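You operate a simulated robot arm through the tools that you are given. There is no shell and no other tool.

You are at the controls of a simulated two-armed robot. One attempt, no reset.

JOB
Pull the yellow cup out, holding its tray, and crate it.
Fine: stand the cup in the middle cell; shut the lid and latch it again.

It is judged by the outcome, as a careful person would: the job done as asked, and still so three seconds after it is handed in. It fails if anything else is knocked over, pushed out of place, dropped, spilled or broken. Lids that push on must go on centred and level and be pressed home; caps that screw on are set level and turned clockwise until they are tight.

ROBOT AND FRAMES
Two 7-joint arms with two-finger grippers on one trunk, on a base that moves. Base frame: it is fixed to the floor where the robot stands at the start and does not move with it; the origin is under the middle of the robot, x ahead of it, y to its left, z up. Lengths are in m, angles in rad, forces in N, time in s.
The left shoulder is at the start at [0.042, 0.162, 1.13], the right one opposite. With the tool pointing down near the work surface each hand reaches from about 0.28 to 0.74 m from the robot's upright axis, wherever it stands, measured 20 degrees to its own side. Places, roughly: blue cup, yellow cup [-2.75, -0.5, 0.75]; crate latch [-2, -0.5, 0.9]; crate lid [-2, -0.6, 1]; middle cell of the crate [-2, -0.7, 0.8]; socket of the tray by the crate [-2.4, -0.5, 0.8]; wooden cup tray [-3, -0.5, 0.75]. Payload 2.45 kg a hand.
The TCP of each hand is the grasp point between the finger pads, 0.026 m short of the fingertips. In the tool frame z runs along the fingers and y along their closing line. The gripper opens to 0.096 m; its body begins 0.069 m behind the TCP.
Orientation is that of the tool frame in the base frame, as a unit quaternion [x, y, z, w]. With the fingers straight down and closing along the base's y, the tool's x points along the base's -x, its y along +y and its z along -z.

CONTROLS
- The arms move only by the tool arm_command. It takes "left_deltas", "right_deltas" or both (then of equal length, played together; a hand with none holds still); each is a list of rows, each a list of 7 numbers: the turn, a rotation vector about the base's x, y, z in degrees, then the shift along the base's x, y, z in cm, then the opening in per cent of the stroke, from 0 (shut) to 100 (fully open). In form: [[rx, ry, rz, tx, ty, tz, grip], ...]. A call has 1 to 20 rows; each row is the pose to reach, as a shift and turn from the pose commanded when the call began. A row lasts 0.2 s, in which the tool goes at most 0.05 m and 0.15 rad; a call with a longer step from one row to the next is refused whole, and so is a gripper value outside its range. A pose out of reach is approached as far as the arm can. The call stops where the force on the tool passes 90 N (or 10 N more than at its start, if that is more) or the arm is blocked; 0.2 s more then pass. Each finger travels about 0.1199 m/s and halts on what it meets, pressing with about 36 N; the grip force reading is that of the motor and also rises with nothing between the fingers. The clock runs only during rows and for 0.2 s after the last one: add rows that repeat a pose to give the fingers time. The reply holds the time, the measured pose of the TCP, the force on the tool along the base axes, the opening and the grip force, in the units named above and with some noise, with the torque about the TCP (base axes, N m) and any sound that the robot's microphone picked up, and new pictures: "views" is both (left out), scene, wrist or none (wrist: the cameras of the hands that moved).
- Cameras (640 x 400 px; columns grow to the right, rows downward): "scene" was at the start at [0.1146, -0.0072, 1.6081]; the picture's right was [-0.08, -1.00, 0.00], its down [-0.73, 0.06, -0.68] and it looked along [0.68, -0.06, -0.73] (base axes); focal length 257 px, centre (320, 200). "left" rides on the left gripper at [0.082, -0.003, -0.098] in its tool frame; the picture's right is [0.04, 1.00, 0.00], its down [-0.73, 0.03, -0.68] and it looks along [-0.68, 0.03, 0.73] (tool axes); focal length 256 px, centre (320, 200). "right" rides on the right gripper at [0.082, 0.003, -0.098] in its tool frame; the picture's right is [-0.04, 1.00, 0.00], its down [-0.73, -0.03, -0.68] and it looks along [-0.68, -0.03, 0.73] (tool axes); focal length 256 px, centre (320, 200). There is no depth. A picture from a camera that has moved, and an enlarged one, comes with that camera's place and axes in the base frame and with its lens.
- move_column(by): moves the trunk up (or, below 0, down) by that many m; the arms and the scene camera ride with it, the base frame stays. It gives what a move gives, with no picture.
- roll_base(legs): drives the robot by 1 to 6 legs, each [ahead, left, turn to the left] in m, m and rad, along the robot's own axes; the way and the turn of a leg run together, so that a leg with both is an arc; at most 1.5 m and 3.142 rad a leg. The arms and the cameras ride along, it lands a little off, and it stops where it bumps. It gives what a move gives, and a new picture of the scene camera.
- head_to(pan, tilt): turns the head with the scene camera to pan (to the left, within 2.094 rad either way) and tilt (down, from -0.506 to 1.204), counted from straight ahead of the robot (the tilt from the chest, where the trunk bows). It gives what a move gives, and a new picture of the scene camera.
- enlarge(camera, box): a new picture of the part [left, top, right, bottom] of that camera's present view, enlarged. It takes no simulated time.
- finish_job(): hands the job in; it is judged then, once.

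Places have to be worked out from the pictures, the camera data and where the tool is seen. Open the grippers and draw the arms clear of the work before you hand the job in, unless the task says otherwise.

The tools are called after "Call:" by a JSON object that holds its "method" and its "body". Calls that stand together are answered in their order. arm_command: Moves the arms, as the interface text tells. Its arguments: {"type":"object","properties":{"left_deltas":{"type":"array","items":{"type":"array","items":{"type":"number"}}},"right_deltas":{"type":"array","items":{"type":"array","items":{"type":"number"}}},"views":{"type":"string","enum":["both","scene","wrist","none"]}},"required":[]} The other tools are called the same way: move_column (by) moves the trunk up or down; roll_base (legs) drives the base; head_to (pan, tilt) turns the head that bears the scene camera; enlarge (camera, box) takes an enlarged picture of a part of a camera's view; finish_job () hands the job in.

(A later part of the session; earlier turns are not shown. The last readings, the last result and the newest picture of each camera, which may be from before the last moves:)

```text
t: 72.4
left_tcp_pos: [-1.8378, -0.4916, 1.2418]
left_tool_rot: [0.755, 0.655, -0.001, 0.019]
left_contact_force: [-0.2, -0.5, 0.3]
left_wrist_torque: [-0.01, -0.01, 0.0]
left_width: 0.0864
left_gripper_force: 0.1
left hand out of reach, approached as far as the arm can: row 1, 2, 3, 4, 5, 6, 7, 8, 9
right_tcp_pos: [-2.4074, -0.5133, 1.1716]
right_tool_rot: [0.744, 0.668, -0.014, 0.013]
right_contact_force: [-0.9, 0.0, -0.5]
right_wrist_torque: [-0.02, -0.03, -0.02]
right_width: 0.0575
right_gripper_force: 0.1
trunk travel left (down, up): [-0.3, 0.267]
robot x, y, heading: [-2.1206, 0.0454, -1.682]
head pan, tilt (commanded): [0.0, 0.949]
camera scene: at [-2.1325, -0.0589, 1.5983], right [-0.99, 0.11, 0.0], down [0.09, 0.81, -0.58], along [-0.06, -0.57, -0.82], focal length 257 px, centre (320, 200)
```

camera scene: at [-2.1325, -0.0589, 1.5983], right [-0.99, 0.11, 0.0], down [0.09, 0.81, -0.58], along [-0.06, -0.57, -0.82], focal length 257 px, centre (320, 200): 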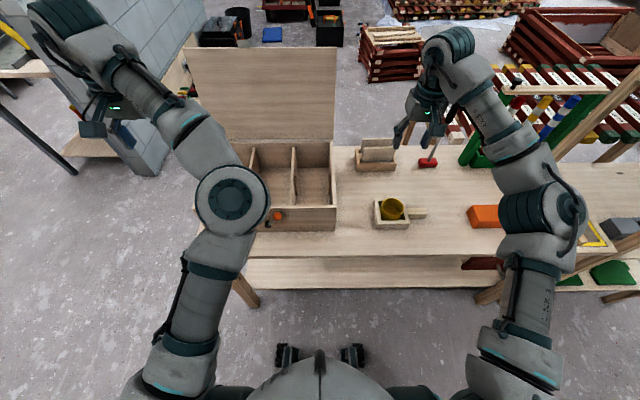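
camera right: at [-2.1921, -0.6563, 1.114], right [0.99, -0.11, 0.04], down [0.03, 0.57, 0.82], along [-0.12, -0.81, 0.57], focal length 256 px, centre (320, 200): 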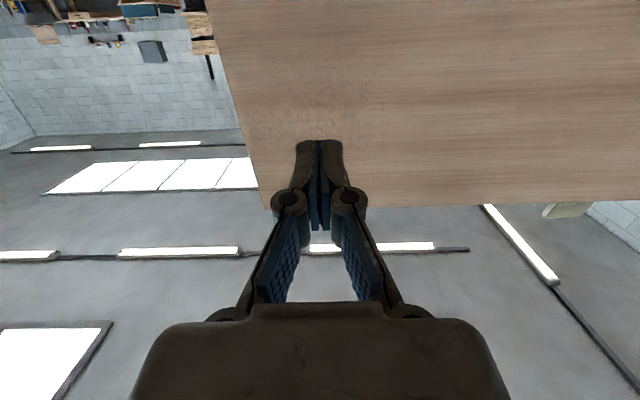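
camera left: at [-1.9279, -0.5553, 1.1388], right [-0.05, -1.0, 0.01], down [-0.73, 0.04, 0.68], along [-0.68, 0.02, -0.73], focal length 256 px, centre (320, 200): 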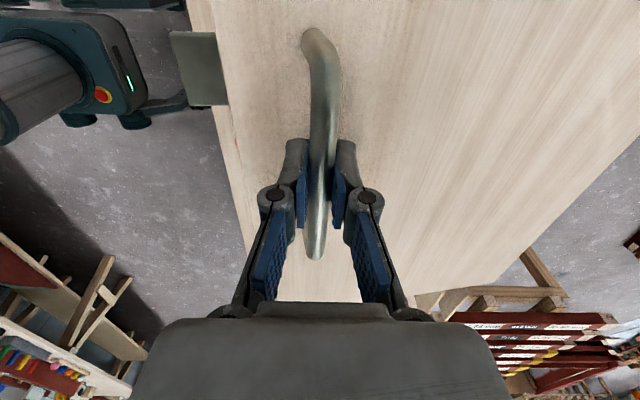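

The left arm is stuck in a wrong wrist branch. I unwind it: first reverse that last combined rotation, going back to the 60-degree forward pitch.

Call:
{"method": "arm_command", "body": {"left_deltas": [[-4.06, -3.28, -6.12, 0, 0, 0, 90], [-8.1, -6.55, -12.2, 0, 0, 0, 90], [-12.2, -9.8, -18.4, 0, 0, 0, 90], [-16.2, -13.1, -24.5, 0, 0, 0, 90], [-20.3, -16.4, -30.6, 0, 0, 0, 90], [-24.4, -19.7, -36.7, 0, 0, 0, 90], [-28.4, -22.9, -42.9, 0, 0, 0, 90], [-32.5, -26.2, -49.0, 0, 0, 0, 90], [-36.6, -29.5, -55.1, 0, 0, 0, 90], [-40.6, -32.8, -61.2, 0, 0, 0, 90], [-44.7, -36.0, -67.4, 0, 0, 0, 90], [-48.7, -39.3, -73.5, 0, 0, 0, 90], [-52.8, -42.6, -79.6, 0, 0, 0, 90], [-52.8, -42.6, -79.6, 0, 0, 0, 90]], "views": "scene"}}

```text
t: 75.4
left_tcp_pos: [-1.8287, -0.5182, 1.2379]
left_tool_rot: [0.85, -0.061, -0.029, 0.523]
left_contact_force: [-0.1, 0.1, -0.3]
left_wrist_torque: [0.04, 0.01, -0.01]
left_width: 0.0864
left_gripper_force: 0.0
left hand out of reach, approached as far as the arm can: row 1, 2, 3, 4, 5, 6, 7, 8, 9, 10, 11, 12, 13, 14
right_tcp_pos: [-2.4056, -0.5157, 1.1702]
right_tool_rot: [0.745, 0.667, -0.014, 0.012]
right_contact_force: [0.1, -0.2, -0.1]
right_wrist_torque: [0.02, 0.0, -0.04]
right_width: 0.0577
right_gripper_force: 0.2
trunk travel left (down, up): [-0.3, 0.267]
robot x, y, heading: [-2.1217, 0.0525, -1.685]
head pan, tilt (commanded): [0.0, 0.949]
camera scene: at [-2.1308, -0.0611, 1.598], right [-0.99, 0.11, 0.0], down [0.09, 0.81, -0.58], along [-0.06, -0.57, -0.82], focal length 257 px, centre (320, 200)
```

scene: 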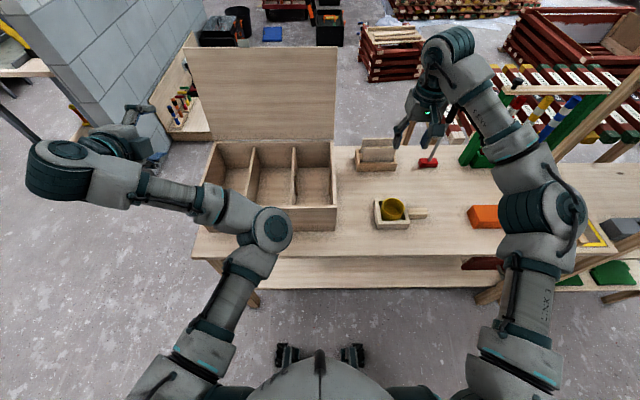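

Now I roll the hand back 90 degrees about its own axis, undoing the roll picked up while turning the latch.

Call:
{"method": "arm_command", "body": {"left_deltas": [[0.93, 7.25, 3.7, 0, 0, 0, 90], [1.86, 14.5, 7.4, 0, 0, 0, 90], [2.8, 21.7, 11.1, 0, 0.5, 0, 90], [3.7, 29, 14.8, 0, 1, 0, 90], [4.6, 36.2, 18.5, 0, 1.5, 0, 90], [5.6, 43.5, 22.2, 0, 2, 0, 90], [6.5, 50.7, 25.9, 0, 2.5, 0, 90], [7.4, 58, 29.6, 0, 3, 0, 90], [8.3, 65.2, 33.3, 0, 3.5, 0, 90], [9.3, 72.5, 37, 0, 4, 0, 90], [10.2, 79.7, 40.7, 0, 4, 0, 90], [10.2, 79.7, 40.7, 0, 4, 0, 90]], "views": "scene"}}

```text
t: 78.0
left_tcp_pos: [-1.809, -0.5051, 1.2433]
left_tool_rot: [0.643, 0.559, -0.391, 0.349]
left_contact_force: [-0.5, -1.1, -0.3]
left_wrist_torque: [0.01, -0.01, 0.02]
left_width: 0.0863
left_gripper_force: 0.1
left hand out of reach, approached as far as the arm can: row 3, 4, 5, 6, 7, 8, 9, 10, 11, 12
right_tcp_pos: [-2.4091, -0.5134, 1.1714]
right_tool_rot: [0.745, 0.667, -0.015, 0.013]
right_contact_force: [-0.8, 0.3, 1.1]
right_wrist_torque: [-0.05, 0.0, 0.02]
right_width: 0.0575
right_gripper_force: 0.1
trunk travel left (down, up): [-0.3, 0.267]
robot x, y, heading: [-2.1178, 0.0503, -1.683]
head pan, tilt (commanded): [0.0, 0.949]
camera scene: at [-2.1323, -0.0591, 1.5983], right [-0.99, 0.11, 0.0], down [0.09, 0.81, -0.58], along [-0.06, -0.57, -0.82], focal length 257 px, centre (320, 200)
```

scene: 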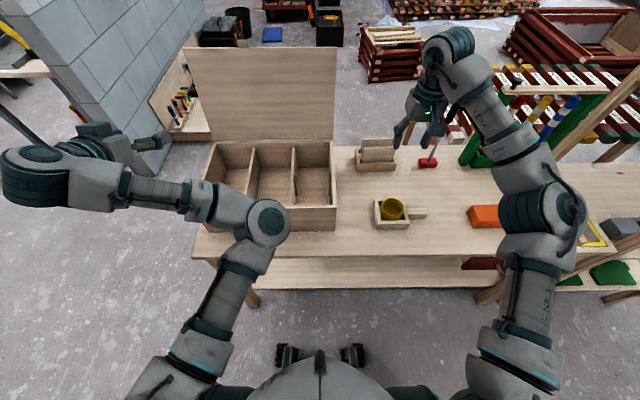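

Elbow still inward. I pitch the hand fully forward and lower it, which should free the joint that is at its limit.

Call:
{"method": "arm_command", "body": {"left_deltas": [[-5, 0.5, 0, 0, 0, -2.5, 90], [-10, 1, 0, 0, 0, -5, 90], [-15, 1.6, 0, 0, 0, -8, 90], [-20, 2.1, 0, 0, 0, -11, 90], [-25, 2.6, 0, 0, 0, -14, 90], [-30, 3.1, 0, 0, 0, -16, 90], [-30, 3.1, 0, -2, 0, -16, 90], [-30, 3.1, 0, -5, 1, -16, 90], [-30, 3.1, 0, -8, 2, -16, 90], [-30, 3.1, 0, -8, 2, -16, 90]], "views": "scene"}}

```text
t: 80.2
left_tcp_pos: [-1.889, -0.4818, 1.0833]
left_tool_rot: [-0.522, -0.447, 0.538, -0.488]
left_contact_force: [-0.1, -0.2, -0.4]
left_wrist_torque: [0.02, 0.01, 0.02]
left_width: 0.0861
left_gripper_force: 0.0
right_tcp_pos: [-2.4088, -0.5139, 1.1704]
right_tool_rot: [0.745, 0.667, -0.014, 0.013]
right_contact_force: [0.1, -0.1, 0.2]
right_wrist_torque: [0.04, 0.01, 0.02]
right_width: 0.0576
right_gripper_force: 0.0
trunk travel left (down, up): [-0.3, 0.267]
robot x, y, heading: [-2.1209, 0.0492, -1.678]
head pan, tilt (commanded): [0.0, 0.949]
camera scene: at [-2.133, -0.0583, 1.5983], right [-0.99, 0.11, 0.0], down [0.09, 0.81, -0.58], along [-0.06, -0.57, -0.82], focal length 257 px, centre (320, 200)
```

scene: 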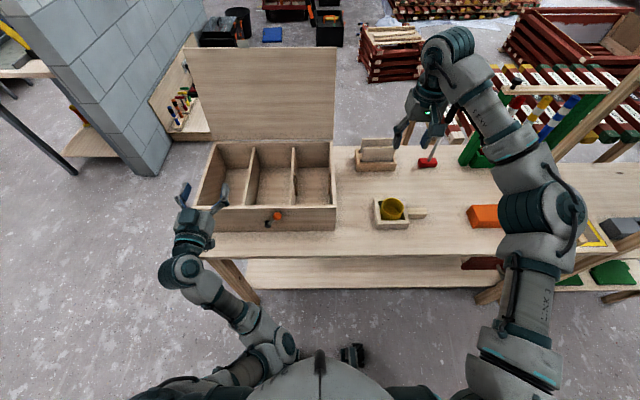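

No limits are reported here. From this pose I pitch the hand back to tool-down while moving it a bit inward, and see if the arm now copes.

Call:
{"method": "arm_command", "body": {"left_deltas": [[7.5, -0.8, 0, -0.5, 0, 1, 90], [15, -1.6, 0, -1, 0, 2, 90], [22.4, -2.4, 0, -1.5, 0, 3, 90], [29.8, -3.1, 0, -2, 0, 4, 90], [37.3, -3.9, 0, -3, 0, 4, 90], [44.7, -4.7, 0, -4, 0, 4, 90], [52.2, -5.5, 0, -5, 0, 4, 90], [59.7, -6.3, 0, -6, 0, 4, 90], [67.1, -7.1, 0, -7, 0, 4, 90], [74.6, -7.9, 0, -8, 0, 4, 90], [82, -8.7, 0, -8, 0, 4, 90], [89.5, -9.4, 0, -8, 0, 4, 90], [89.5, -9.4, 0, -8, 0, 4, 90]], "views": "scene"}}

```text
t: 83.0
left_tcp_pos: [-1.869, -0.5601, 1.141]
left_tool_rot: [0.751, 0.659, -0.036, 0.019]
left_contact_force: [0.8, 0.9, 0.3]
left_wrist_torque: [0.03, 0.0, -0.02]
left_width: 0.0863
left_gripper_force: 0.0
left hand out of reach, approached as far as the arm can: row 5, 6, 7, 8, 9, 10, 11, 12, 13
right_tcp_pos: [-2.4068, -0.5128, 1.1728]
right_tool_rot: [0.744, 0.667, -0.016, 0.012]
right_contact_force: [-0.3, 0.6, -0.9]
right_wrist_torque: [0.0, 0.01, 0.03]
right_width: 0.0578
right_gripper_force: 0.1
trunk travel left (down, up): [-0.3, 0.267]
robot x, y, heading: [-2.119, 0.0477, -1.687]
head pan, tilt (commanded): [0.0, 0.949]
camera scene: at [-2.1311, -0.0592, 1.5983], right [-0.99, 0.11, 0.0], down [0.09, 0.81, -0.58], along [-0.06, -0.57, -0.82], focal length 257 px, centre (320, 200)
```

scene: 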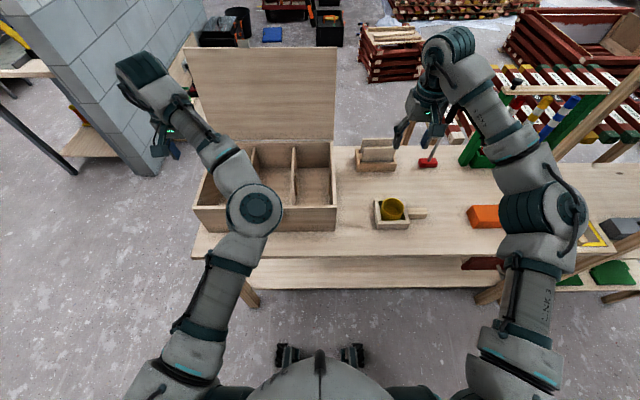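

Still limited with the elbow inside. I return to the free forward-pointing pose and roll the hand the other way (opposite to the latch roll) to push the elbow outward.

Call:
{"method": "arm_command", "body": {"left_deltas": [[-7.5, 0.8, 0, 0, 0.5, -0.5, 90], [-15, 1.6, 0, 0, 1, -1, 90], [-22.4, 2.4, 0, 0, 1.5, -1.5, 90], [-29.8, 3.1, 0, 0, 2, -2, 90], [-37.3, 3.9, 0, 0, 2.5, -2.5, 90], [-44.7, 4.7, 0, -0.5, 3.5, -3, 90], [-52.2, 5.5, 0, -1, 4.5, -3.5, 90], [-59.7, 6.3, 0, -1.5, 5.5, -4, 90], [-67.1, 7.1, 0, -2, 6.5, -4.5, 90], [-74.6, 7.9, 0, -2.5, 7.5, -5, 90], [-82, 8.7, 0, -3, 8.5, -5, 90], [-89.5, 9.4, 0, -3.5, 9.5, -5, 90], [-89.5, 9.4, 0, -3.5, 9.5, -5, 90]], "views": "scene"}}

```text
t: 85.8
left_tcp_pos: [-1.8949, -0.4762, 1.0983]
left_tool_rot: [-0.52, -0.442, 0.531, -0.502]
left_contact_force: [-0.1, 0.7, 0.4]
left_wrist_torque: [-0.02, -0.02, -0.02]
left_width: 0.0865
left_gripper_force: 0.2
left hand out of reach, approached as far as the arm can: row 1, 2, 3, 4, 5, 6, 11, 12, 13
right_tcp_pos: [-2.4087, -0.5144, 1.1715]
right_tool_rot: [0.745, 0.667, -0.015, 0.014]
right_contact_force: [-1.4, 0.0, 0.5]
right_wrist_torque: [-0.04, 0.01, 0.02]
right_width: 0.0578
right_gripper_force: 0.1
trunk travel left (down, up): [-0.3, 0.267]
robot x, y, heading: [-2.1206, 0.0506, -1.683]
head pan, tilt (commanded): [0.0, 0.949]
camera scene: at [-2.1325, -0.0579, 1.5984], right [-0.99, 0.11, 0.0], down [0.09, 0.81, -0.58], along [-0.06, -0.58, -0.82], focal length 257 px, centre (320, 200)
```

scene: 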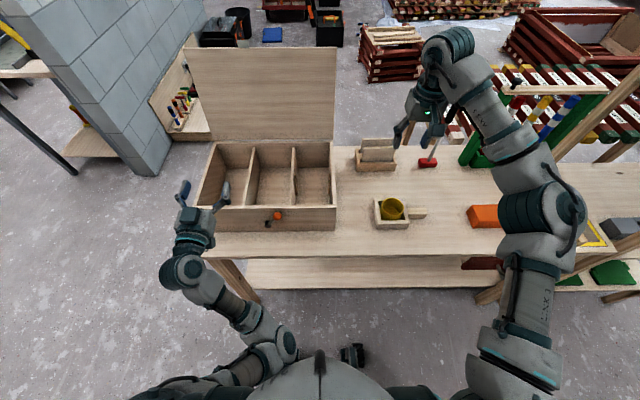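

I roll the forward-pointing hand about its own axis in the positive sense by about 96 degrees, extending slightly.

Call:
{"method": "arm_command", "body": {"left_deltas": [[0.86, 7.93, -0.54, 0, -0.5, 0.5, 90], [1.7, 15.9, -1.1, 0, -1, 1, 90], [2.6, 23.8, -1.6, 0, -1.5, 1.5, 90], [3.4, 31.7, -2.2, 0, -2, 2, 90], [4.3, 39.7, -2.7, 0, -2.5, 2.5, 90], [5.2, 47.6, -3.2, 0, -3, 3, 90], [6, 55.5, -3.8, 0, -3.5, 3.5, 90], [6.9, 63.4, -4.3, 0, -4, 4, 90], [7.7, 71.4, -4.9, 0, -4, 4, 90], [8.6, 79.3, -5.4, 0, -4, 4, 90], [9.5, 87.2, -5.9, 0, -4, 4, 90], [10.3, 95.2, -6.5, 0, -4, 4, 90], [10.3, 95.2, -6.5, 0, -4, 4, 90]], "views": "scene"}}

```text
t: 88.6
left_tcp_pos: [-1.9023, -0.5159, 1.133]
left_tool_rot: [-0.013, -0.677, 0.732, 0.071]
left_contact_force: [-0.5, -0.2, 0.4]
left_wrist_torque: [0.0, 0.0, 0.0]
left_width: 0.0867
left_gripper_force: 0.0
right_tcp_pos: [-2.4081, -0.5138, 1.1715]
right_tool_rot: [0.745, 0.667, -0.015, 0.013]
right_contact_force: [0.5, 0.8, 0.1]
right_wrist_torque: [0.0, 0.02, 0.01]
right_width: 0.0577
right_gripper_force: 0.0
trunk travel left (down, up): [-0.3, 0.267]
robot x, y, heading: [-2.1217, 0.0484, -1.684]
head pan, tilt (commanded): [0.0, 0.949]
camera scene: at [-2.1328, -0.0583, 1.5983], right [-0.99, 0.11, 0.0], down [0.09, 0.81, -0.58], along [-0.06, -0.57, -0.82], focal length 257 px, centre (320, 200)
```

scene: 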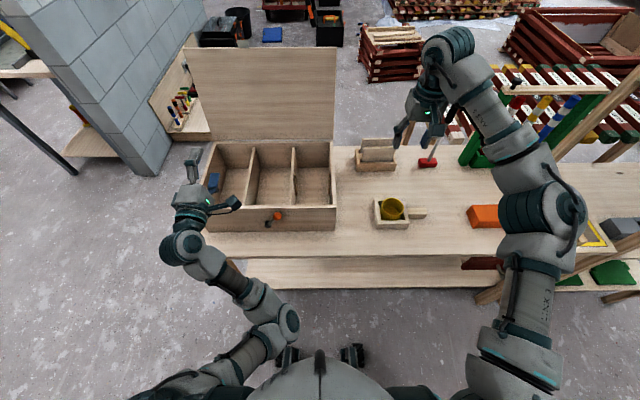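

Rolling only turns the last joint; the elbow stays inside. I'll back the base up for free space and then go tool-down at longer reach and further inward, where the elbow previously moved outward.

Call:
{"method": "roll_base", "body": {"legs": [[-0.22, 0.0, 0.0]]}}

Call:
{"method": "arm_command", "body": {"left_deltas": [[-0.86, -7.93, 0.54, 0, -1, 0.5, 90], [-1.7, -15.9, 1.1, 0, -2, 1, 90], [-2.6, -23.8, 1.6, 0, -3, 1.5, 90], [-3.4, -31.7, 2.2, 0, -4, 2, 90], [-4.3, -39.7, 2.7, -1, -5.5, 2.5, 90], [-5.2, -47.6, 3.2, -2, -7, 3, 90], [-6, -55.5, 3.8, -3, -8.5, 3.5, 90], [-6.9, -63.4, 4.3, -4, -10, 4, 90], [-7.7, -71.4, 4.9, -5, -11.5, 4, 90], [-8.6, -79.3, 5.4, -6, -13, 4, 90], [-9.5, -87.2, 5.9, -7, -14.5, 4, 90], [-10.3, -95.2, 6.5, -8, -16, 4, 90]], "views": "scene"}}

```text
t: 90.3
left_tcp_pos: [-1.8776, -0.296, 1.1328]
left_tool_rot: [-0.013, -0.677, 0.733, 0.071]
left_contact_force: [-0.2, -0.8, 0.7]
left_wrist_torque: [-0.01, 0.02, -0.02]
left_width: 0.0863
left_gripper_force: 0.0
right_tcp_pos: [-2.3846, -0.2941, 1.1709]
right_tool_rot: [0.745, 0.667, -0.015, 0.013]
right_contact_force: [0.0, -0.2, -0.3]
right_wrist_torque: [-0.02, 0.03, -0.01]
right_width: 0.0575
right_gripper_force: 0.1
trunk travel left (down, up): [-0.3, 0.267]
robot x, y, heading: [-2.0925, 0.2666, -1.683]
head pan, tilt (commanded): [0.0, 0.949]
camera scene: at [-2.1081, 0.1598, 1.5982], right [-0.99, 0.11, 0.0], down [0.09, 0.81, -0.58], along [-0.06, -0.57, -0.82], focal length 257 px, centre (320, 200)
```

scene: 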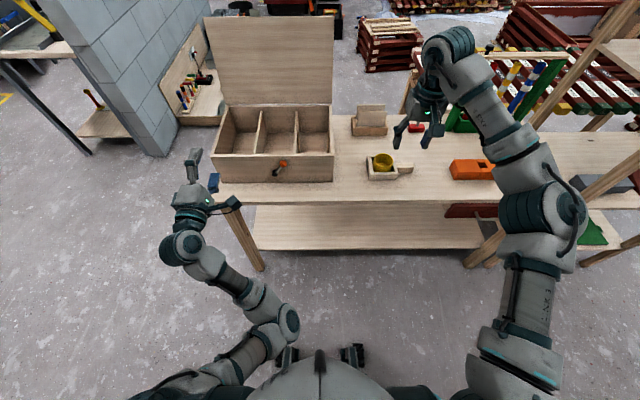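

```text
t: 92.9
left_tcp_pos: [-1.9567, -0.4548, 1.1746]
left_tool_rot: [-0.523, -0.445, 0.539, -0.488]
left_contact_force: [0.3, 0.0, -0.8]
left_wrist_torque: [0.0, 0.0, -0.04]
left_width: 0.0863
left_gripper_force: 0.1
right_tcp_pos: [-2.3823, -0.2907, 1.1739]
right_tool_rot: [0.745, 0.667, -0.017, 0.014]
right_contact_force: [-1.5, -0.2, 0.0]
right_wrist_torque: [-0.01, -0.03, -0.03]
right_width: 0.0574
right_gripper_force: 0.0
trunk travel left (down, up): [-0.3, 0.267]
robot x, y, heading: [-2.0965, 0.2707, -1.68]
head pan, tilt (commanded): [0.0, 0.949]
camera scene: at [-2.1078, 0.1588, 1.5982], right [-0.99, 0.11, 0.0], down [0.09, 0.81, -0.58], along [-0.06, -0.57, -0.82], focal length 257 px, centre (320, 200)
```

scene: 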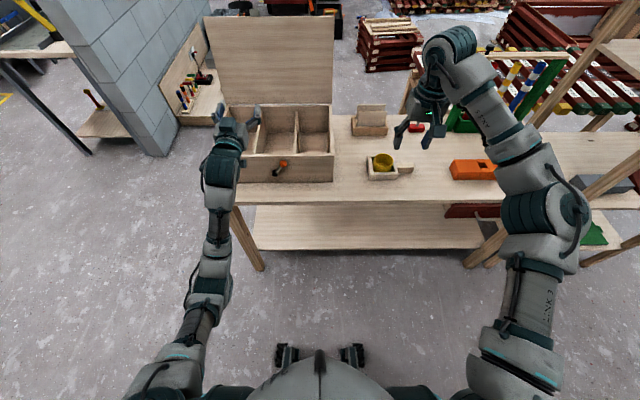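

The arm has straightened and the elbow is now in line. I swing the extended hand inward (to the right) so the elbow ends up on the outside when it bends.

Call:
{"method": "arm_command", "body": {"left_deltas": [[0, 0, 0, -3, 0, 0, 90], [0, 0, 0, -6, 0, 0, 90], [0, 0, 0, -9.5, 0, 0, 90], [0, 0, 0, -13, 0.5, 0, 90], [0, 0, 0, -16.5, 1, 0, 90], [0, 0, 0, -20, 2, 0, 90], [0, 0, 0, -22, 4, 0, 90], [0, 0, 0, -22, 4, 0, 90]], "views": "scene"}}

```text
t: 94.7
left_tcp_pos: [-2.1773, -0.4139, 1.1743]
left_tool_rot: [-0.521, -0.447, 0.538, -0.488]
left_contact_force: [0.6, 0.1, 0.5]
left_wrist_torque: [0.02, 0.0, 0.0]
left_width: 0.0863
left_gripper_force: 0.1
right_tcp_pos: [-2.3826, -0.2914, 1.1738]
right_tool_rot: [0.745, 0.667, -0.015, 0.014]
right_contact_force: [0.5, 0.2, -0.2]
right_wrist_torque: [-0.02, 0.0, 0.0]
right_width: 0.0574
right_gripper_force: 0.0
trunk travel left (down, up): [-0.3, 0.267]
robot x, y, heading: [-2.0954, 0.268, -1.684]
head pan, tilt (commanded): [0.0, 0.949]
camera scene: at [-2.1103, 0.1594, 1.5982], right [-0.99, 0.11, 0.0], down [0.09, 0.81, -0.58], along [-0.06, -0.57, -0.82], focal length 257 px, centre (320, 200)
```

scene: 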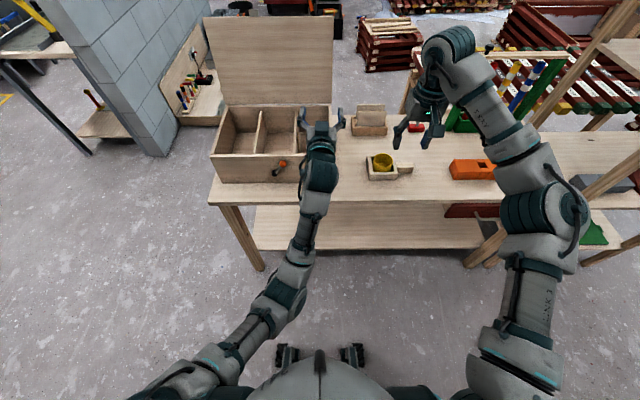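

Elbow is still a bit inside. From here I pitch the hand down to tool-down at this inward, extended place.

Call:
{"method": "arm_command", "body": {"left_deltas": [[7.5, -0.8, 0, 0, 0, 0, 90], [15, -1.6, 0, 0, 0, 0, 90], [22.4, -2.4, 0, 0, 0, 0, 90], [29.8, -3.1, 0, 0, 0, 0, 90], [37.3, -3.9, 0, 0, 0, 0, 90], [44.7, -4.7, 0, 0, 0, 0, 90], [52.2, -5.5, 0, 0, 0, 0, 90], [59.7, -6.3, 0, 0, 0, 0, 90], [67.1, -7.1, 0, 0, 0, 0, 90], [74.6, -7.9, 0, 0, 0, 0, 90], [82, -8.7, 0, 0, 0, 0, 90], [89.5, -9.4, 0, 0, 0, 0, 90], [89.5, -9.4, 0, 0, 0, 0, 90]], "views": "scene"}}

```text
t: 97.5
left_tcp_pos: [-2.1613, -0.3603, 1.1556]
left_tool_rot: [0.752, 0.659, -0.028, 0.011]
left_contact_force: [1.1, 0.0, -0.5]
left_wrist_torque: [0.01, 0.0, -0.01]
left_width: 0.0865
left_gripper_force: 0.0
left hand out of reach, approached as far as the arm can: row 10, 11, 12, 13
right_tcp_pos: [-2.3828, -0.2888, 1.1744]
right_tool_rot: [0.745, 0.667, -0.017, 0.015]
right_contact_force: [0.1, 0.6, -0.1]
right_wrist_torque: [0.05, 0.01, 0.01]
right_width: 0.0577
right_gripper_force: 0.1
trunk travel left (down, up): [-0.3, 0.267]
robot x, y, heading: [-2.0928, 0.2703, -1.689]
head pan, tilt (commanded): [0.0, 0.949]
camera scene: at [-2.1094, 0.1601, 1.5983], right [-0.99, 0.11, 0.0], down [0.09, 0.81, -0.58], along [-0.06, -0.57, -0.82], focal length 257 px, centre (320, 200)
```

scene: 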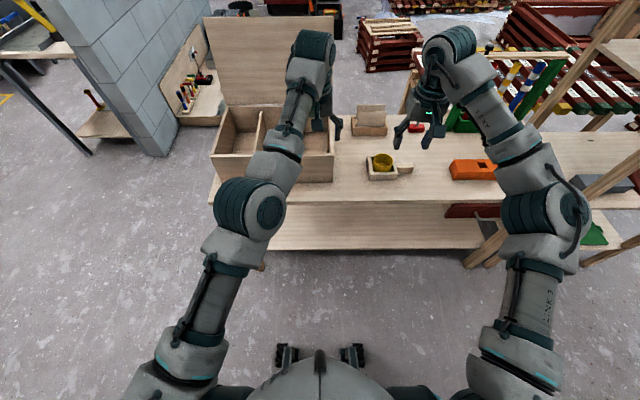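

The elbow is now on the outer side. I retract the hand toward the body to let it bend outward.

Call:
{"method": "arm_command", "body": {"left_deltas": [[0, 0, 0, 0, 3, -1, 90], [0, 0, 0, 0, 6, -2, 90], [0, 0, 0, 0, 9, -3, 90], [0, 0, 0, 1, 12, -4, 90], [0, 0, 0, 2, 15, -5, 90], [0, 0, 0, 3, 18, -6, 90], [0, 0, 0, 3, 20, -6, 90], [0, 0, 0, 3, 20, -6, 90]], "views": "scene"}}

```text
t: 99.3
left_tcp_pos: [-2.1973, -0.341, 1.1523]
left_tool_rot: [0.752, 0.659, -0.028, 0.011]
left_contact_force: [-0.2, 0.4, 0.6]
left_wrist_torque: [-0.03, 0.02, -0.01]
left_width: 0.0862
left_gripper_force: 0.1
left hand out of reach, approached as far as the arm can: row 1, 2, 3, 4, 5, 6, 7, 8
right_tcp_pos: [-2.3833, -0.2912, 1.1742]
right_tool_rot: [0.745, 0.667, -0.017, 0.015]
right_contact_force: [0.2, -0.5, -0.6]
right_wrist_torque: [0.02, 0.0, 0.0]
right_width: 0.0577
right_gripper_force: 0.0
trunk travel left (down, up): [-0.3, 0.267]
robot x, y, heading: [-2.0911, 0.2696, -1.681]
head pan, tilt (commanded): [0.0, 0.949]
camera scene: at [-2.1102, 0.1594, 1.5982], right [-0.99, 0.11, 0.0], down [0.09, 0.81, -0.58], along [-0.06, -0.57, -0.82], focal length 257 px, centre (320, 200)
```

scene: 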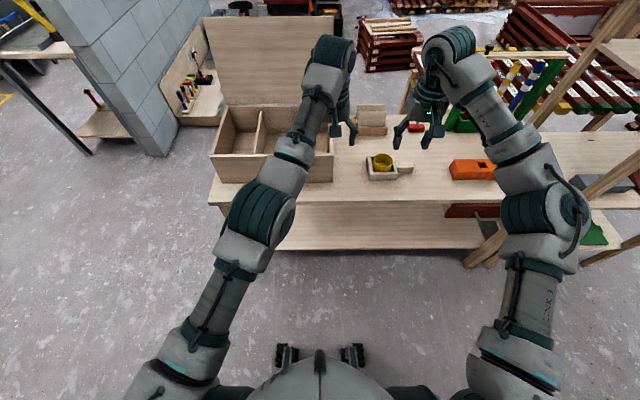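

It slides sideways instead of bending: the wrist seems to be in the flipped branch. I'll unflip it by going back to a straight-arm pose and circling the hand around the forearm axis (down, left, up), then pitching down through in-line.

Call:
{"method": "arm_command", "body": {"left_deltas": [[-7.5, 0.8, 0, 1, 0, 0, 90], [-15, 1.6, 0, 3, 0, 0, 90], [-22.4, 2.4, 0, 5, 0, 0, 90], [-29.8, 3.1, 0, 7.5, -0.5, 0.5, 90], [-37.3, 3.9, 0, 10, -1, 1, 90], [-44.7, 4.7, 0, 12.5, -2, 1, 90], [-52.2, 5.5, 0, 15, -3, 1.5, 90], [-59.7, 6.3, 0, 17.5, -4, 2, 90], [-67.1, 7.1, 0, 20, -5, 2, 90], [-74.6, 7.9, 0, 22, -6, 2, 90], [-82, 8.7, 0, 24, -7, 2, 90], [-89.5, 9.4, 0, 24, -8, 2, 90], [-89.5, 9.4, 0, 24, -8, 2, 90]], "views": "scene"}}

```text
t: 102.1
left_tcp_pos: [-1.9512, -0.4227, 1.1756]
left_tool_rot: [-0.521, -0.447, 0.539, -0.488]
left_contact_force: [0.0, 0.5, 0.3]
left_wrist_torque: [0.0, -0.03, 0.0]
left_width: 0.0866
left_gripper_force: 0.1
left hand out of reach, approached as far as the arm can: row 1, 2
right_tcp_pos: [-2.3828, -0.2911, 1.1732]
right_tool_rot: [0.745, 0.667, -0.017, 0.015]
right_contact_force: [0.9, -0.5, -0.5]
right_wrist_torque: [-0.02, 0.02, 0.0]
right_width: 0.0576
right_gripper_force: 0.0
trunk travel left (down, up): [-0.3, 0.267]
robot x, y, heading: [-2.0962, 0.2666, -1.685]
head pan, tilt (commanded): [0.0, 0.949]
camera scene: at [-2.1071, 0.1599, 1.5983], right [-0.99, 0.11, 0.0], down [0.09, 0.81, -0.58], along [-0.06, -0.57, -0.82], focal length 257 px, centre (320, 200)
```

scene: 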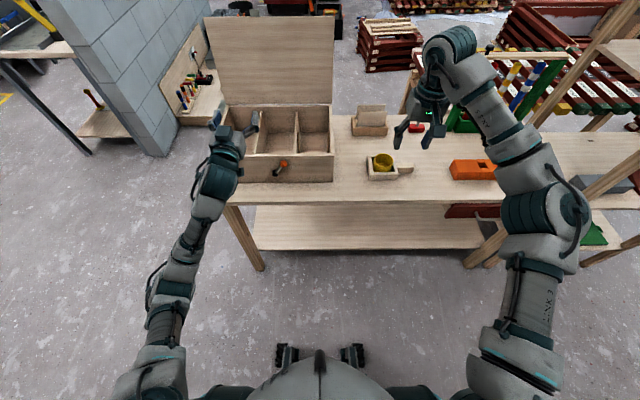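

This time the elbow has come out on the left side. I retract the forward-pointing hand toward the body to see whether it folds outward properly.

Call:
{"method": "arm_command", "body": {"left_deltas": [[0, 0, 0, 0, 3, 0, 90], [0, 0, 0, 0, 6, -0.5, 90], [0, 0, 0, 0, 9, -1, 90], [0, 0, 0, 0, 12, -1.5, 90], [0, 0, 0, 0, 12, -1.5, 90]], "views": "scene"}}

```text
t: 103.3
left_tcp_pos: [-1.951, -0.3008, 1.161]
left_tool_rot: [-0.521, -0.447, 0.539, -0.488]
left_contact_force: [0.4, 0.5, 0.3]
left_wrist_torque: [-0.03, 0.05, -0.03]
left_width: 0.0868
left_gripper_force: 0.0
right_tcp_pos: [-2.3832, -0.2919, 1.174]
right_tool_rot: [0.745, 0.667, -0.017, 0.014]
right_contact_force: [-0.1, -0.4, 0.8]
right_wrist_torque: [0.06, -0.02, 0.02]
right_width: 0.0576
right_gripper_force: 0.0
trunk travel left (down, up): [-0.3, 0.267]
robot x, y, heading: [-2.0927, 0.2697, -1.685]
head pan, tilt (commanded): [0.0, 0.949]
camera scene: at [-2.1073, 0.1596, 1.5983], right [-0.99, 0.11, 0.0], down [0.09, 0.81, -0.58], along [-0.06, -0.57, -0.82], focal length 257 px, centre (320, 200)
```

scene: 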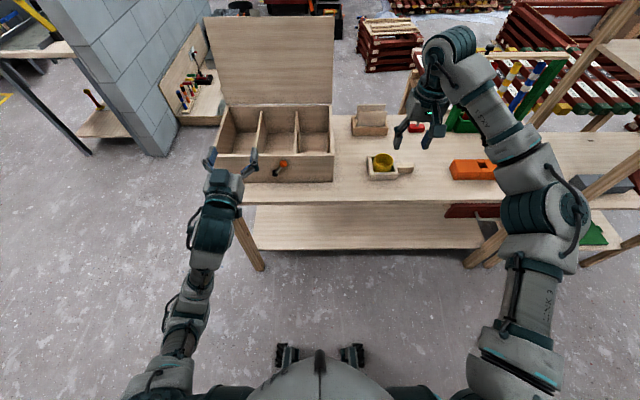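

The elbow now hangs below rather than inside, which is workable. Before spending more on it, I test whether the right arm can take the outward-turned, tool-down pose (fingers closing along y) needed for the tray handle.

Call:
{"method": "arm_command", "body": {"right_deltas": [[0, 0, 8.2, 0, -1, 0, 60], [0, 0, 16.4, 0, -2, 0, 60], [0, 0, 24.6, 0, -3, 0, 60], [0, 0, 32.8, 0, -4, 0, 60], [0, 0, 41, 0, -5, 0, 60], [0, 0, 49.2, 0, -6, 0, 60], [0, 0, 57.4, 0, -7, 0, 60], [0, 0, 65.6, 0, -8, 0, 60], [0, 0, 73.8, 0, -8, 0, 60], [0, 0, 82, 0, -8, 0, 60], [0, 0, 90, 0, -8, 0, 60], [0, 0, 90, 0, -8, 0, 60]], "views": "scene"}}

```text
t: 105.9
left_tcp_pos: [-1.9507, -0.3018, 1.1596]
left_tool_rot: [-0.522, -0.447, 0.539, -0.487]
left_contact_force: [-0.5, -0.2, -0.1]
left_wrist_torque: [-0.02, 0.03, 0.01]
left_width: 0.0862
left_gripper_force: 0.0
right_tcp_pos: [-2.1984, -0.0684, 1.1259]
right_tool_rot: [0.055, 0.998, -0.002, 0.021]
right_contact_force: [-0.2, -0.1, 0.7]
right_wrist_torque: [0.0, 0.0, 0.0]
right_width: 0.0574
right_gripper_force: 0.1
right hand out of reach, approached as far as the arm can: row 3, 4, 5, 6, 7, 8, 9, 10, 11, 12
trunk travel left (down, up): [-0.3, 0.267]
robot x, y, heading: [-2.0919, 0.2679, -1.681]
head pan, tilt (commanded): [0.0, 0.949]
camera scene: at [-2.1057, 0.1607, 1.5984], right [-0.99, 0.11, 0.0], down [0.09, 0.81, -0.58], along [-0.07, -0.58, -0.82], focal length 257 px, centre (320, 200)
```

scene: 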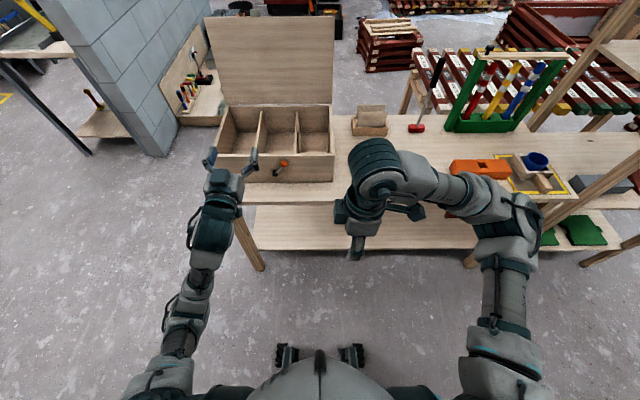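

Turned outward, the right hand gets forced in toward the body, so that roll direction hits a joint limit. I undo it right away by the same path.

Call:
{"method": "arm_command", "body": {"right_deltas": [[0, 0, -8.2, -2, -1.5, 0.5, 60], [0, 0, -16.4, -4, -3, 1, 60], [0, 0, -24.6, -6, -5, 1.5, 60], [0, 0, -32.8, -8, -7, 2, 60], [0, 0, -41, -10, -9.5, 2.5, 60], [0, 0, -49.2, -12, -12, 3, 60], [0, 0, -57.4, -14, -14.5, 3.5, 60], [0, 0, -65.6, -16, -17, 4, 60], [0, 0, -73.8, -17.5, -19, 4.5, 60], [0, 0, -82, -18.5, -21, 5, 60], [0, 0, -90, -18.5, -22, 5, 60], [0, 0, -90, -18.5, -22, 5, 60]], "views": "scene"}}

```text
t: 108.5
left_tcp_pos: [-1.9508, -0.3004, 1.1615]
left_tool_rot: [-0.522, -0.447, 0.54, -0.487]
left_contact_force: [0.4, 0.5, 0.8]
left_wrist_torque: [-0.02, 0.03, 0.03]
left_width: 0.0863
left_gripper_force: 0.0
right_tcp_pos: [-2.384, -0.297, 1.1733]
right_tool_rot: [0.745, 0.667, -0.017, 0.014]
right_contact_force: [0.1, 0.1, -0.1]
right_wrist_torque: [0.01, -0.01, 0.02]
right_width: 0.0576
right_gripper_force: 0.3
trunk travel left (down, up): [-0.3, 0.267]
robot x, y, heading: [-2.0919, 0.2657, -1.681]
head pan, tilt (commanded): [0.0, 0.949]
camera scene: at [-2.107, 0.1604, 1.5983], right [-0.99, 0.11, 0.0], down [0.09, 0.81, -0.58], along [-0.06, -0.57, -0.82], focal length 257 px, centre (320, 200)
```

scene: 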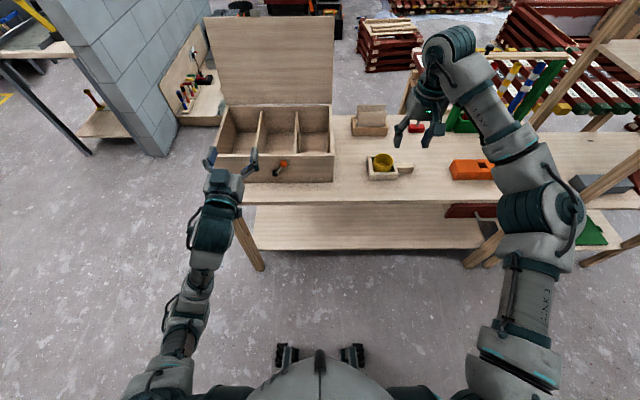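

The right arm recovered fully. I test the opposite yaw (tool x turned inward), which may be the comfortable way for closing along y.

Call:
{"method": "arm_command", "body": {"right_deltas": [[0, 0, -8.2, 0, -1, 0, 60], [0, 0, -16.4, 0, -2, 0, 60], [0, 0, -24.6, 0, -3, 0, 60], [0, 0, -32.8, 0, -4, 0, 60], [0, 0, -41, 0, -5, 0, 60], [0, 0, -49.2, 0, -6, 0, 60], [0, 0, -57.4, 0, -7, 0, 60], [0, 0, -65.6, 0, -8, 0, 60], [0, 0, -73.8, 0, -8, 0, 60], [0, 0, -82, 0, -8, 0, 60], [0, 0, -90, 0, -8, 0, 60], [0, 0, -90, 0, -8, 0, 60]], "views": "scene"}}

```text
t: 111.1
left_tcp_pos: [-1.9465, -0.3006, 1.1608]
left_tool_rot: [-0.521, -0.448, 0.54, -0.487]
left_contact_force: [-0.1, 0.1, -0.8]
left_wrist_torque: [0.01, 0.02, 0.02]
left_width: 0.0864
left_gripper_force: 0.0
right_tcp_pos: [-2.383, -0.3584, 1.1717]
right_tool_rot: [0.998, -0.055, -0.025, -0.002]
right_contact_force: [-0.1, -0.3, 0.5]
right_wrist_torque: [0.0, 0.04, 0.0]
right_width: 0.058
right_gripper_force: 0.0
right hand out of reach, approached as far as the arm can: row 7, 8, 9, 10, 11, 12
trunk travel left (down, up): [-0.3, 0.267]
robot x, y, heading: [-2.0947, 0.2688, -1.687]
head pan, tilt (commanded): [0.0, 0.949]
camera scene: at [-2.1012, 0.1595, 1.5983], right [-0.99, 0.11, 0.0], down [0.09, 0.81, -0.58], along [-0.07, -0.57, -0.82], focal length 257 px, centre (320, 200)
```

scene: 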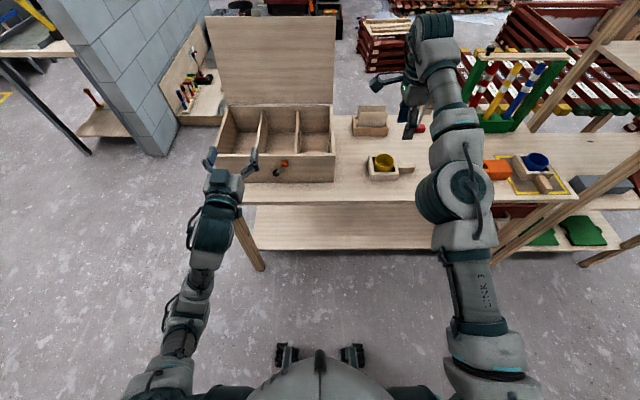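

Inward yaw works with the right arm. To keep its camera away from the left hand I'd lean the right hand outward, tool pointing down and toward +x; I test that 45-degree lean here in free space.

Call:
{"method": "arm_command", "body": {"right_deltas": [[-0.8, -7.5, 0, 0, 0.5, 0, 60], [-1.6, -14.9, 0, 0, 1, -0.5, 60], [-2.4, -22.4, 0, 0, 1.5, -1, 60], [-3.1, -29.8, 0, 0, 2, -1.5, 60], [-3.9, -37.3, 0, 0, 2.5, -2, 60], [-4.7, -44.7, 0, 0, 3, -2.5, 60], [-4.7, -44.7, 0, 0, 3, -5, 60], [-4.7, -44.7, 0, 0, 3, -7.5, 60], [-4.7, -44.7, 0, 0, 3, -7.5, 60]], "views": "both"}}

```text
t: 113.1
left_tcp_pos: [-1.9512, -0.3005, 1.1599]
left_tool_rot: [-0.522, -0.447, 0.539, -0.487]
left_contact_force: [0.1, -0.1, -0.2]
left_wrist_torque: [0.04, 0.01, 0.0]
left_width: 0.0861
left_gripper_force: 0.1
right_tcp_pos: [-2.407, -0.3706, 1.103]
right_tool_rot: [0.931, -0.05, 0.361, 0.017]
right_contact_force: [0.2, 0.4, 0.5]
right_wrist_torque: [-0.02, -0.01, 0.0]
right_width: 0.0575
right_gripper_force: 0.0
right hand out of reach, approached as far as the arm can: row 1, 2, 3, 4, 5, 6, 7, 8, 9
trunk travel left (down, up): [-0.3, 0.267]
robot x, y, heading: [-2.0972, 0.2696, -1.682]
head pan, tilt (commanded): [0.0, 0.949]
camera scene: at [-2.1072, 0.1602, 1.5984], right [-0.99, 0.11, 0.0], down [0.09, 0.81, -0.58], along [-0.06, -0.57, -0.82], focal length 257 px, centre (320, 200)
camera right: at [-2.413, -0.3736, 1.2311], right [-0.14, -0.99, -0.03], down [-0.99, 0.13, 0.01], along [0.0, 0.03, -1.0], focal length 256 px, centre (320, 200)
```

scene: 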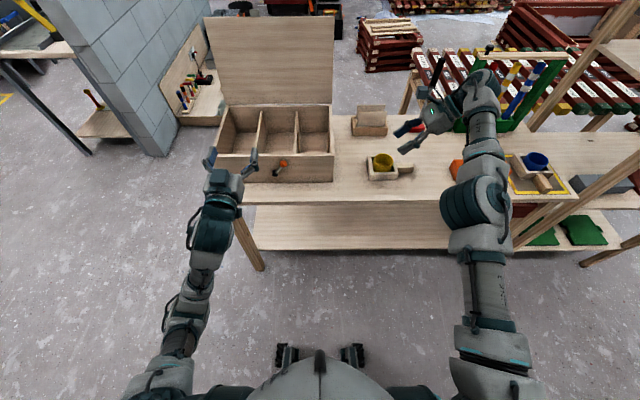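
right: 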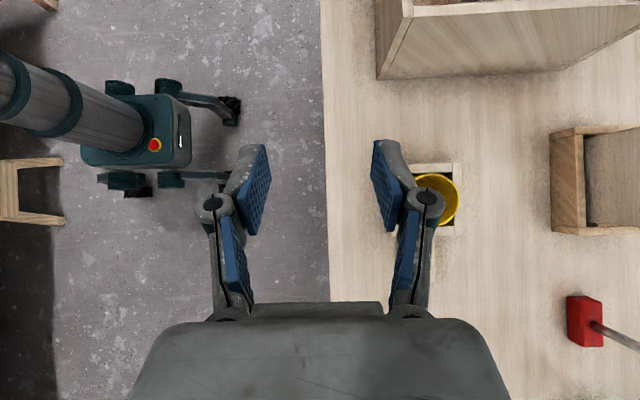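

The lean works: tool pointing down and inward, camera on top looking straight down. I now drive to about (-2.30, 0.13) so that the handle and the cup both lie about 0.66 m ahead.

Call:
{"method": "roll_base", "body": {"legs": [[0.16, -0.186, 0.0]]}}

Call:
{"method": "enlarge", "body": {"camera": "right", "box": [0, 0, 640, 400]}}

```text
t: 114.9
left_tcp_pos: [-2.1513, -0.4391, 1.1588]
left_tool_rot: [-0.521, -0.448, 0.54, -0.487]
left_contact_force: [0.9, -0.2, -0.4]
left_wrist_torque: [0.0, -0.02, -0.03]
left_width: 0.0864
left_gripper_force: 0.0
right_tcp_pos: [-2.606, -0.5091, 1.1043]
right_tool_rot: [0.932, -0.051, 0.359, 0.016]
right_contact_force: [0.7, -0.3, 0.4]
right_wrist_torque: [-0.02, 0.05, 0.01]
right_width: 0.0577
right_gripper_force: 0.1
trunk travel left (down, up): [-0.3, 0.267]
robot x, y, heading: [-2.2967, 0.1289, -1.682]
head pan, tilt (commanded): [0.0, 0.949]
camera scene: at [-2.3096, 0.0231, 1.5984], right [-0.99, 0.11, 0.0], down [0.09, 0.81, -0.58], along [-0.07, -0.57, -0.82], focal length 257 px, centre (320, 200)
```

scene: 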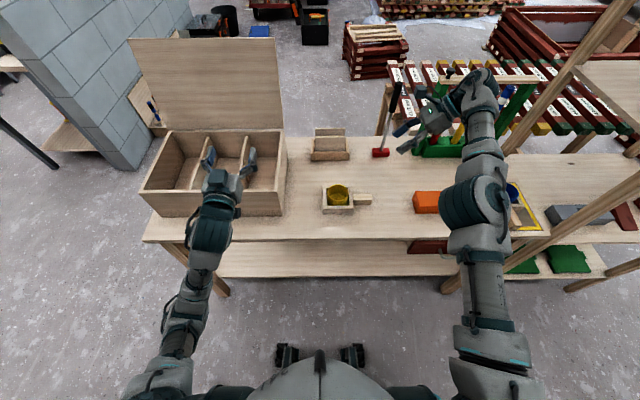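

```text
1.00 times, centred on (320, 200) of right (not enlarged: the box is as wide or as high as the picture)
camera zoom: at [-2.6117, -0.5116, 1.2322], right [-0.13, -0.99, -0.03], down [-0.99, 0.13, 0.01], along [-0.01, 0.03, -1.0], focal length 256 px, centre (320, 200)
```

zoom: 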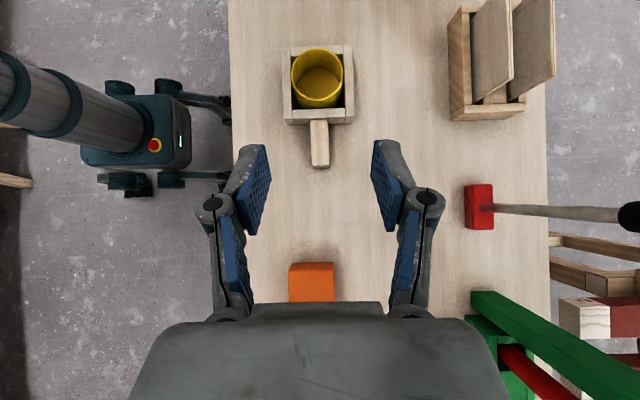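

The straight-down view puts the handle centre at about (-2.533, -0.509), 2.7 cm wide, and the cup at (-2.439, -0.519), about 7.6 cm across. I bring the right hand down to a stand-off above the handle.

Call:
{"method": "arm_command", "body": {"right_deltas": [[0, 0, 0, 2, 0, -2.5, 60], [0, 0, 0, 4, 0, -6, 60], [0, 0, 0, 5.5, 0.1, -10, 60], [0, 0, 0, 6, 0.1, -14, 60], [0, 0, 0, 6.2, 0.1, -17, 60], [0, 0, 0, 6.2, 0.1, -17, 60]], "views": "both"}}

```text
t: 116.3
left_tcp_pos: [-2.1529, -0.4346, 1.1626]
left_tool_rot: [-0.52, -0.446, 0.54, -0.488]
left_contact_force: [-1.1, 0.4, 0.0]
left_wrist_torque: [-0.03, -0.02, 0.02]
left_width: 0.0865
left_gripper_force: 0.0
right_tcp_pos: [-2.5568, -0.5371, 0.9331]
right_tool_rot: [0.931, -0.049, 0.36, 0.017]
right_contact_force: [0.1, 0.8, 0.0]
right_wrist_torque: [0.02, 0.0, -0.04]
right_width: 0.0578
right_gripper_force: 0.0
right hand out of reach, approached as far as the arm can: row 1, 2, 3, 4, 5, 6
trunk travel left (down, up): [-0.3, 0.267]
robot x, y, heading: [-2.2985, 0.1281, -1.681]
head pan, tilt (commanded): [0.0, 0.949]
camera scene: at [-2.3135, 0.0231, 1.5984], right [-0.99, 0.11, 0.0], down [0.09, 0.81, -0.58], along [-0.06, -0.57, -0.82], focal length 257 px, centre (320, 200)
camera right: at [-2.5616, -0.5384, 1.0614], right [-0.13, -0.99, -0.03], down [-0.99, 0.13, 0.01], along [0.0, 0.03, -1.0], focal length 256 px, centre (320, 200)
```

scene: 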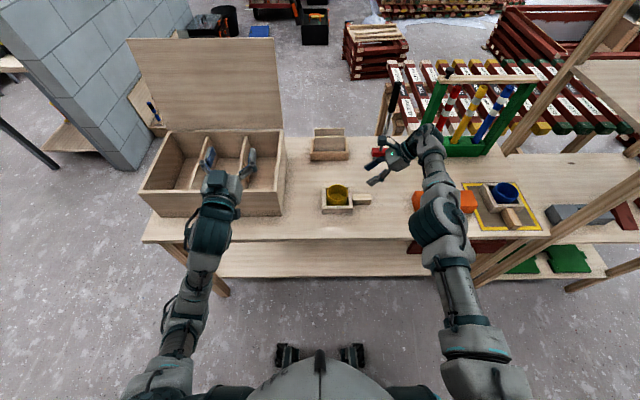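
right: 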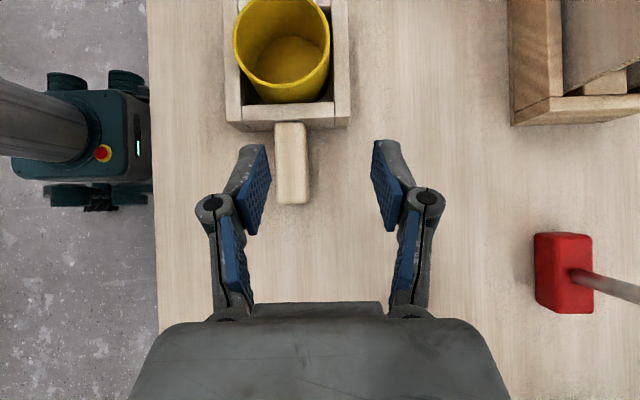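

The arm can't come nearer than y -0.537 here, while the handle is at -0.508, so I back the base up 0.04 m and look again.

Call:
{"method": "roll_base", "body": {"legs": [[-0.045, 0.0, 0.0]]}}

Call:
{"method": "enlarge", "body": {"camera": "right", "box": [160, 0, 480, 200]}}

```text
t: 117.2
left_tcp_pos: [-2.1478, -0.3925, 1.1617]
left_tool_rot: [-0.521, -0.448, 0.539, -0.487]
left_contact_force: [-0.1, -0.1, 0.7]
left_wrist_torque: [-0.02, -0.03, 0.01]
left_width: 0.0864
left_gripper_force: 0.1
right_tcp_pos: [-2.5499, -0.494, 0.9333]
right_tool_rot: [0.931, -0.05, 0.36, 0.015]
right_contact_force: [-0.4, 0.0, -0.9]
right_wrist_torque: [-0.02, -0.01, 0.01]
right_width: 0.0576
right_gripper_force: 0.1
trunk travel left (down, up): [-0.3, 0.267]
robot x, y, heading: [-2.2927, 0.1762, -1.677]
head pan, tilt (commanded): [0.0, 0.949]
camera scene: at [-2.3089, 0.0633, 1.5979], right [-0.99, 0.11, 0.0], down [0.09, 0.81, -0.58], along [-0.06, -0.57, -0.82], focal length 257 px, centre (320, 200)
```

scene: 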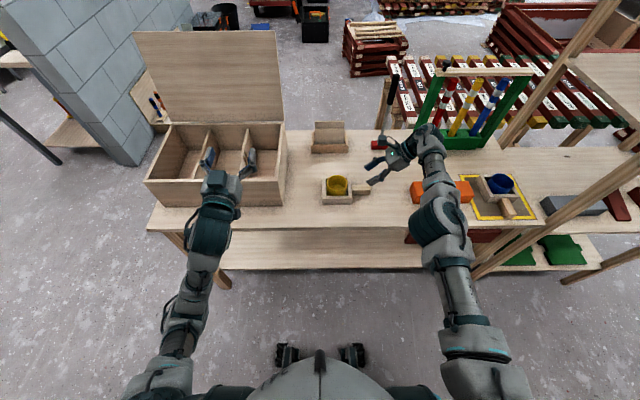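

```text
2.00 times, centred on (320, 100) of right
camera zoom: at [-2.5565, -0.497, 1.0601], right [-0.13, -0.99, -0.03], down [-0.99, 0.13, 0.01], along [0.0, 0.03, -1.0], focal length 512 px, centre (320, 400)
```

zoom: 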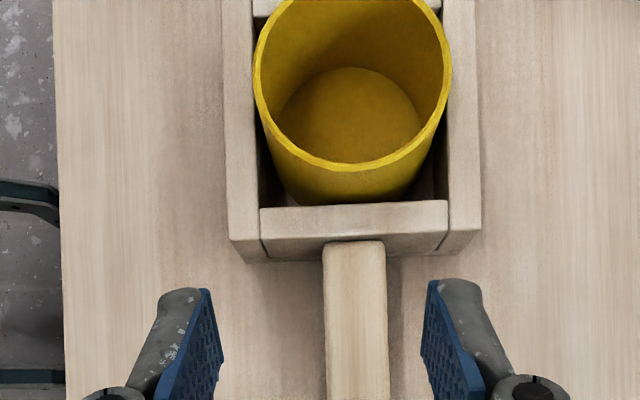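

The handle is clear between the fingers, 1.5 cm off to -y. I centre on it and come down to just above grasp height.

Call:
{"method": "arm_command", "body": {"right_deltas": [[0, 0, 0, 0.3, -1.45, -2, 60], [0, 0, 0, 0.6, -1.45, -4.5, 60], [0, 0, 0, 0.6, -1.45, -6.8, 60], [0, 0, 0, 0.6, -1.45, -6.8, 60]], "views": "wrist"}}

```text
t: 118.2
left_tcp_pos: [-2.147, -0.3864, 1.1658]
left_tool_rot: [-0.519, -0.446, 0.541, -0.488]
left_contact_force: [0.5, 0.7, 0.6]
left_wrist_torque: [-0.01, 0.01, 0.02]
left_width: 0.0865
left_gripper_force: 0.1
right_tcp_pos: [-2.5384, -0.4894, 0.8703]
right_tool_rot: [0.931, -0.049, 0.361, 0.018]
right_contact_force: [-0.5, 0.0, 0.1]
right_wrist_torque: [-0.02, -0.01, -0.02]
right_width: 0.0577
right_gripper_force: 0.0
right hand out of reach, approached as far as the arm can: row 1, 2, 3, 4
trunk travel left (down, up): [-0.3, 0.267]
robot x, y, heading: [-2.297, 0.1758, -1.682]
head pan, tilt (commanded): [0.0, 0.949]
camera right: at [-2.5456, -0.4912, 0.998], right [-0.13, -0.99, -0.03], down [-0.99, 0.13, 0.01], along [-0.01, 0.03, -1.0], focal length 256 px, centre (320, 200)
```

right: 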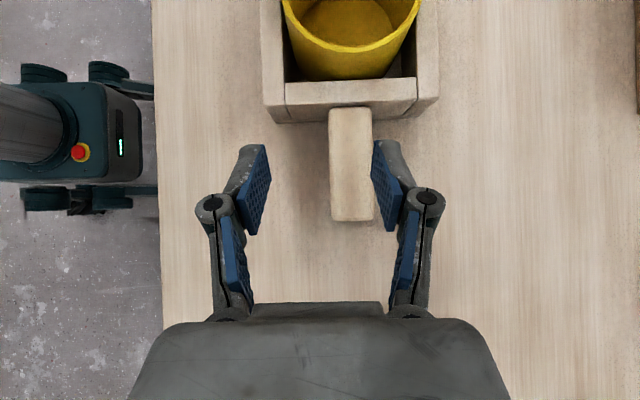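

The fingertips are still above the handle, 2 cm short in y at the arm's reach limit. I creep the base forward 0.02 m.

Call:
{"method": "roll_base", "body": {"legs": [[0.022, 0.0, 0.0]]}}

Call:
{"method": "enlarge", "body": {"camera": "right", "box": [160, 60, 480, 260]}}

```text
t: 119.0
left_tcp_pos: [-2.148, -0.4071, 1.1656]
left_tool_rot: [-0.517, -0.445, 0.542, -0.49]
left_contact_force: [0.4, -0.3, 0.9]
left_wrist_torque: [-0.02, -0.04, 0.02]
left_width: 0.0868
left_gripper_force: 0.1
right_tcp_pos: [-2.5412, -0.5098, 0.8721]
right_tool_rot: [0.931, -0.048, 0.36, 0.019]
right_contact_force: [0.0, 0.3, 0.1]
right_wrist_torque: [0.01, 0.01, -0.02]
right_width: 0.0576
right_gripper_force: 0.0
trunk travel left (down, up): [-0.3, 0.267]
robot x, y, heading: [-2.2944, 0.1543, -1.686]
head pan, tilt (commanded): [0.0, 0.949]
camera scene: at [-2.3083, 0.0481, 1.5987], right [-0.99, 0.11, 0.0], down [0.09, 0.81, -0.58], along [-0.06, -0.58, -0.81], focal length 257 px, centre (320, 200)
```

scene: 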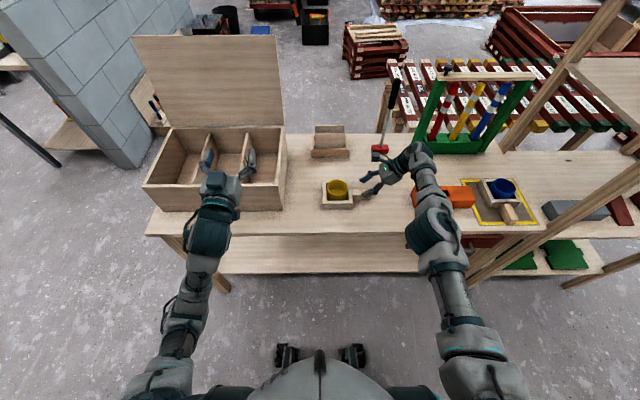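

```text
2.00 times, centred on (320, 160) of right
camera zoom: at [-2.5469, -0.5108, 1.0003], right [-0.13, -0.99, -0.03], down [-0.99, 0.13, 0.01], along [-0.01, 0.03, -1.0], focal length 512 px, centre (320, 280)
```

zoom: 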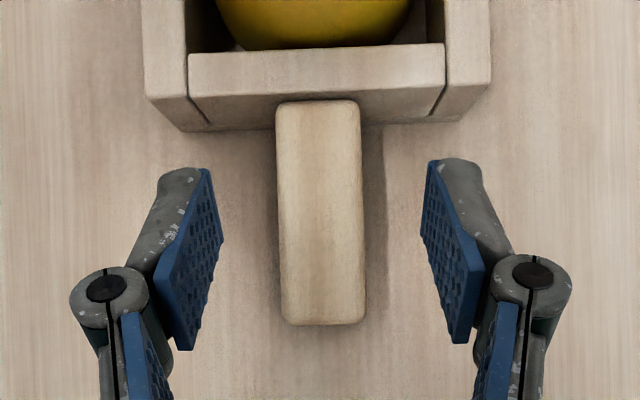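

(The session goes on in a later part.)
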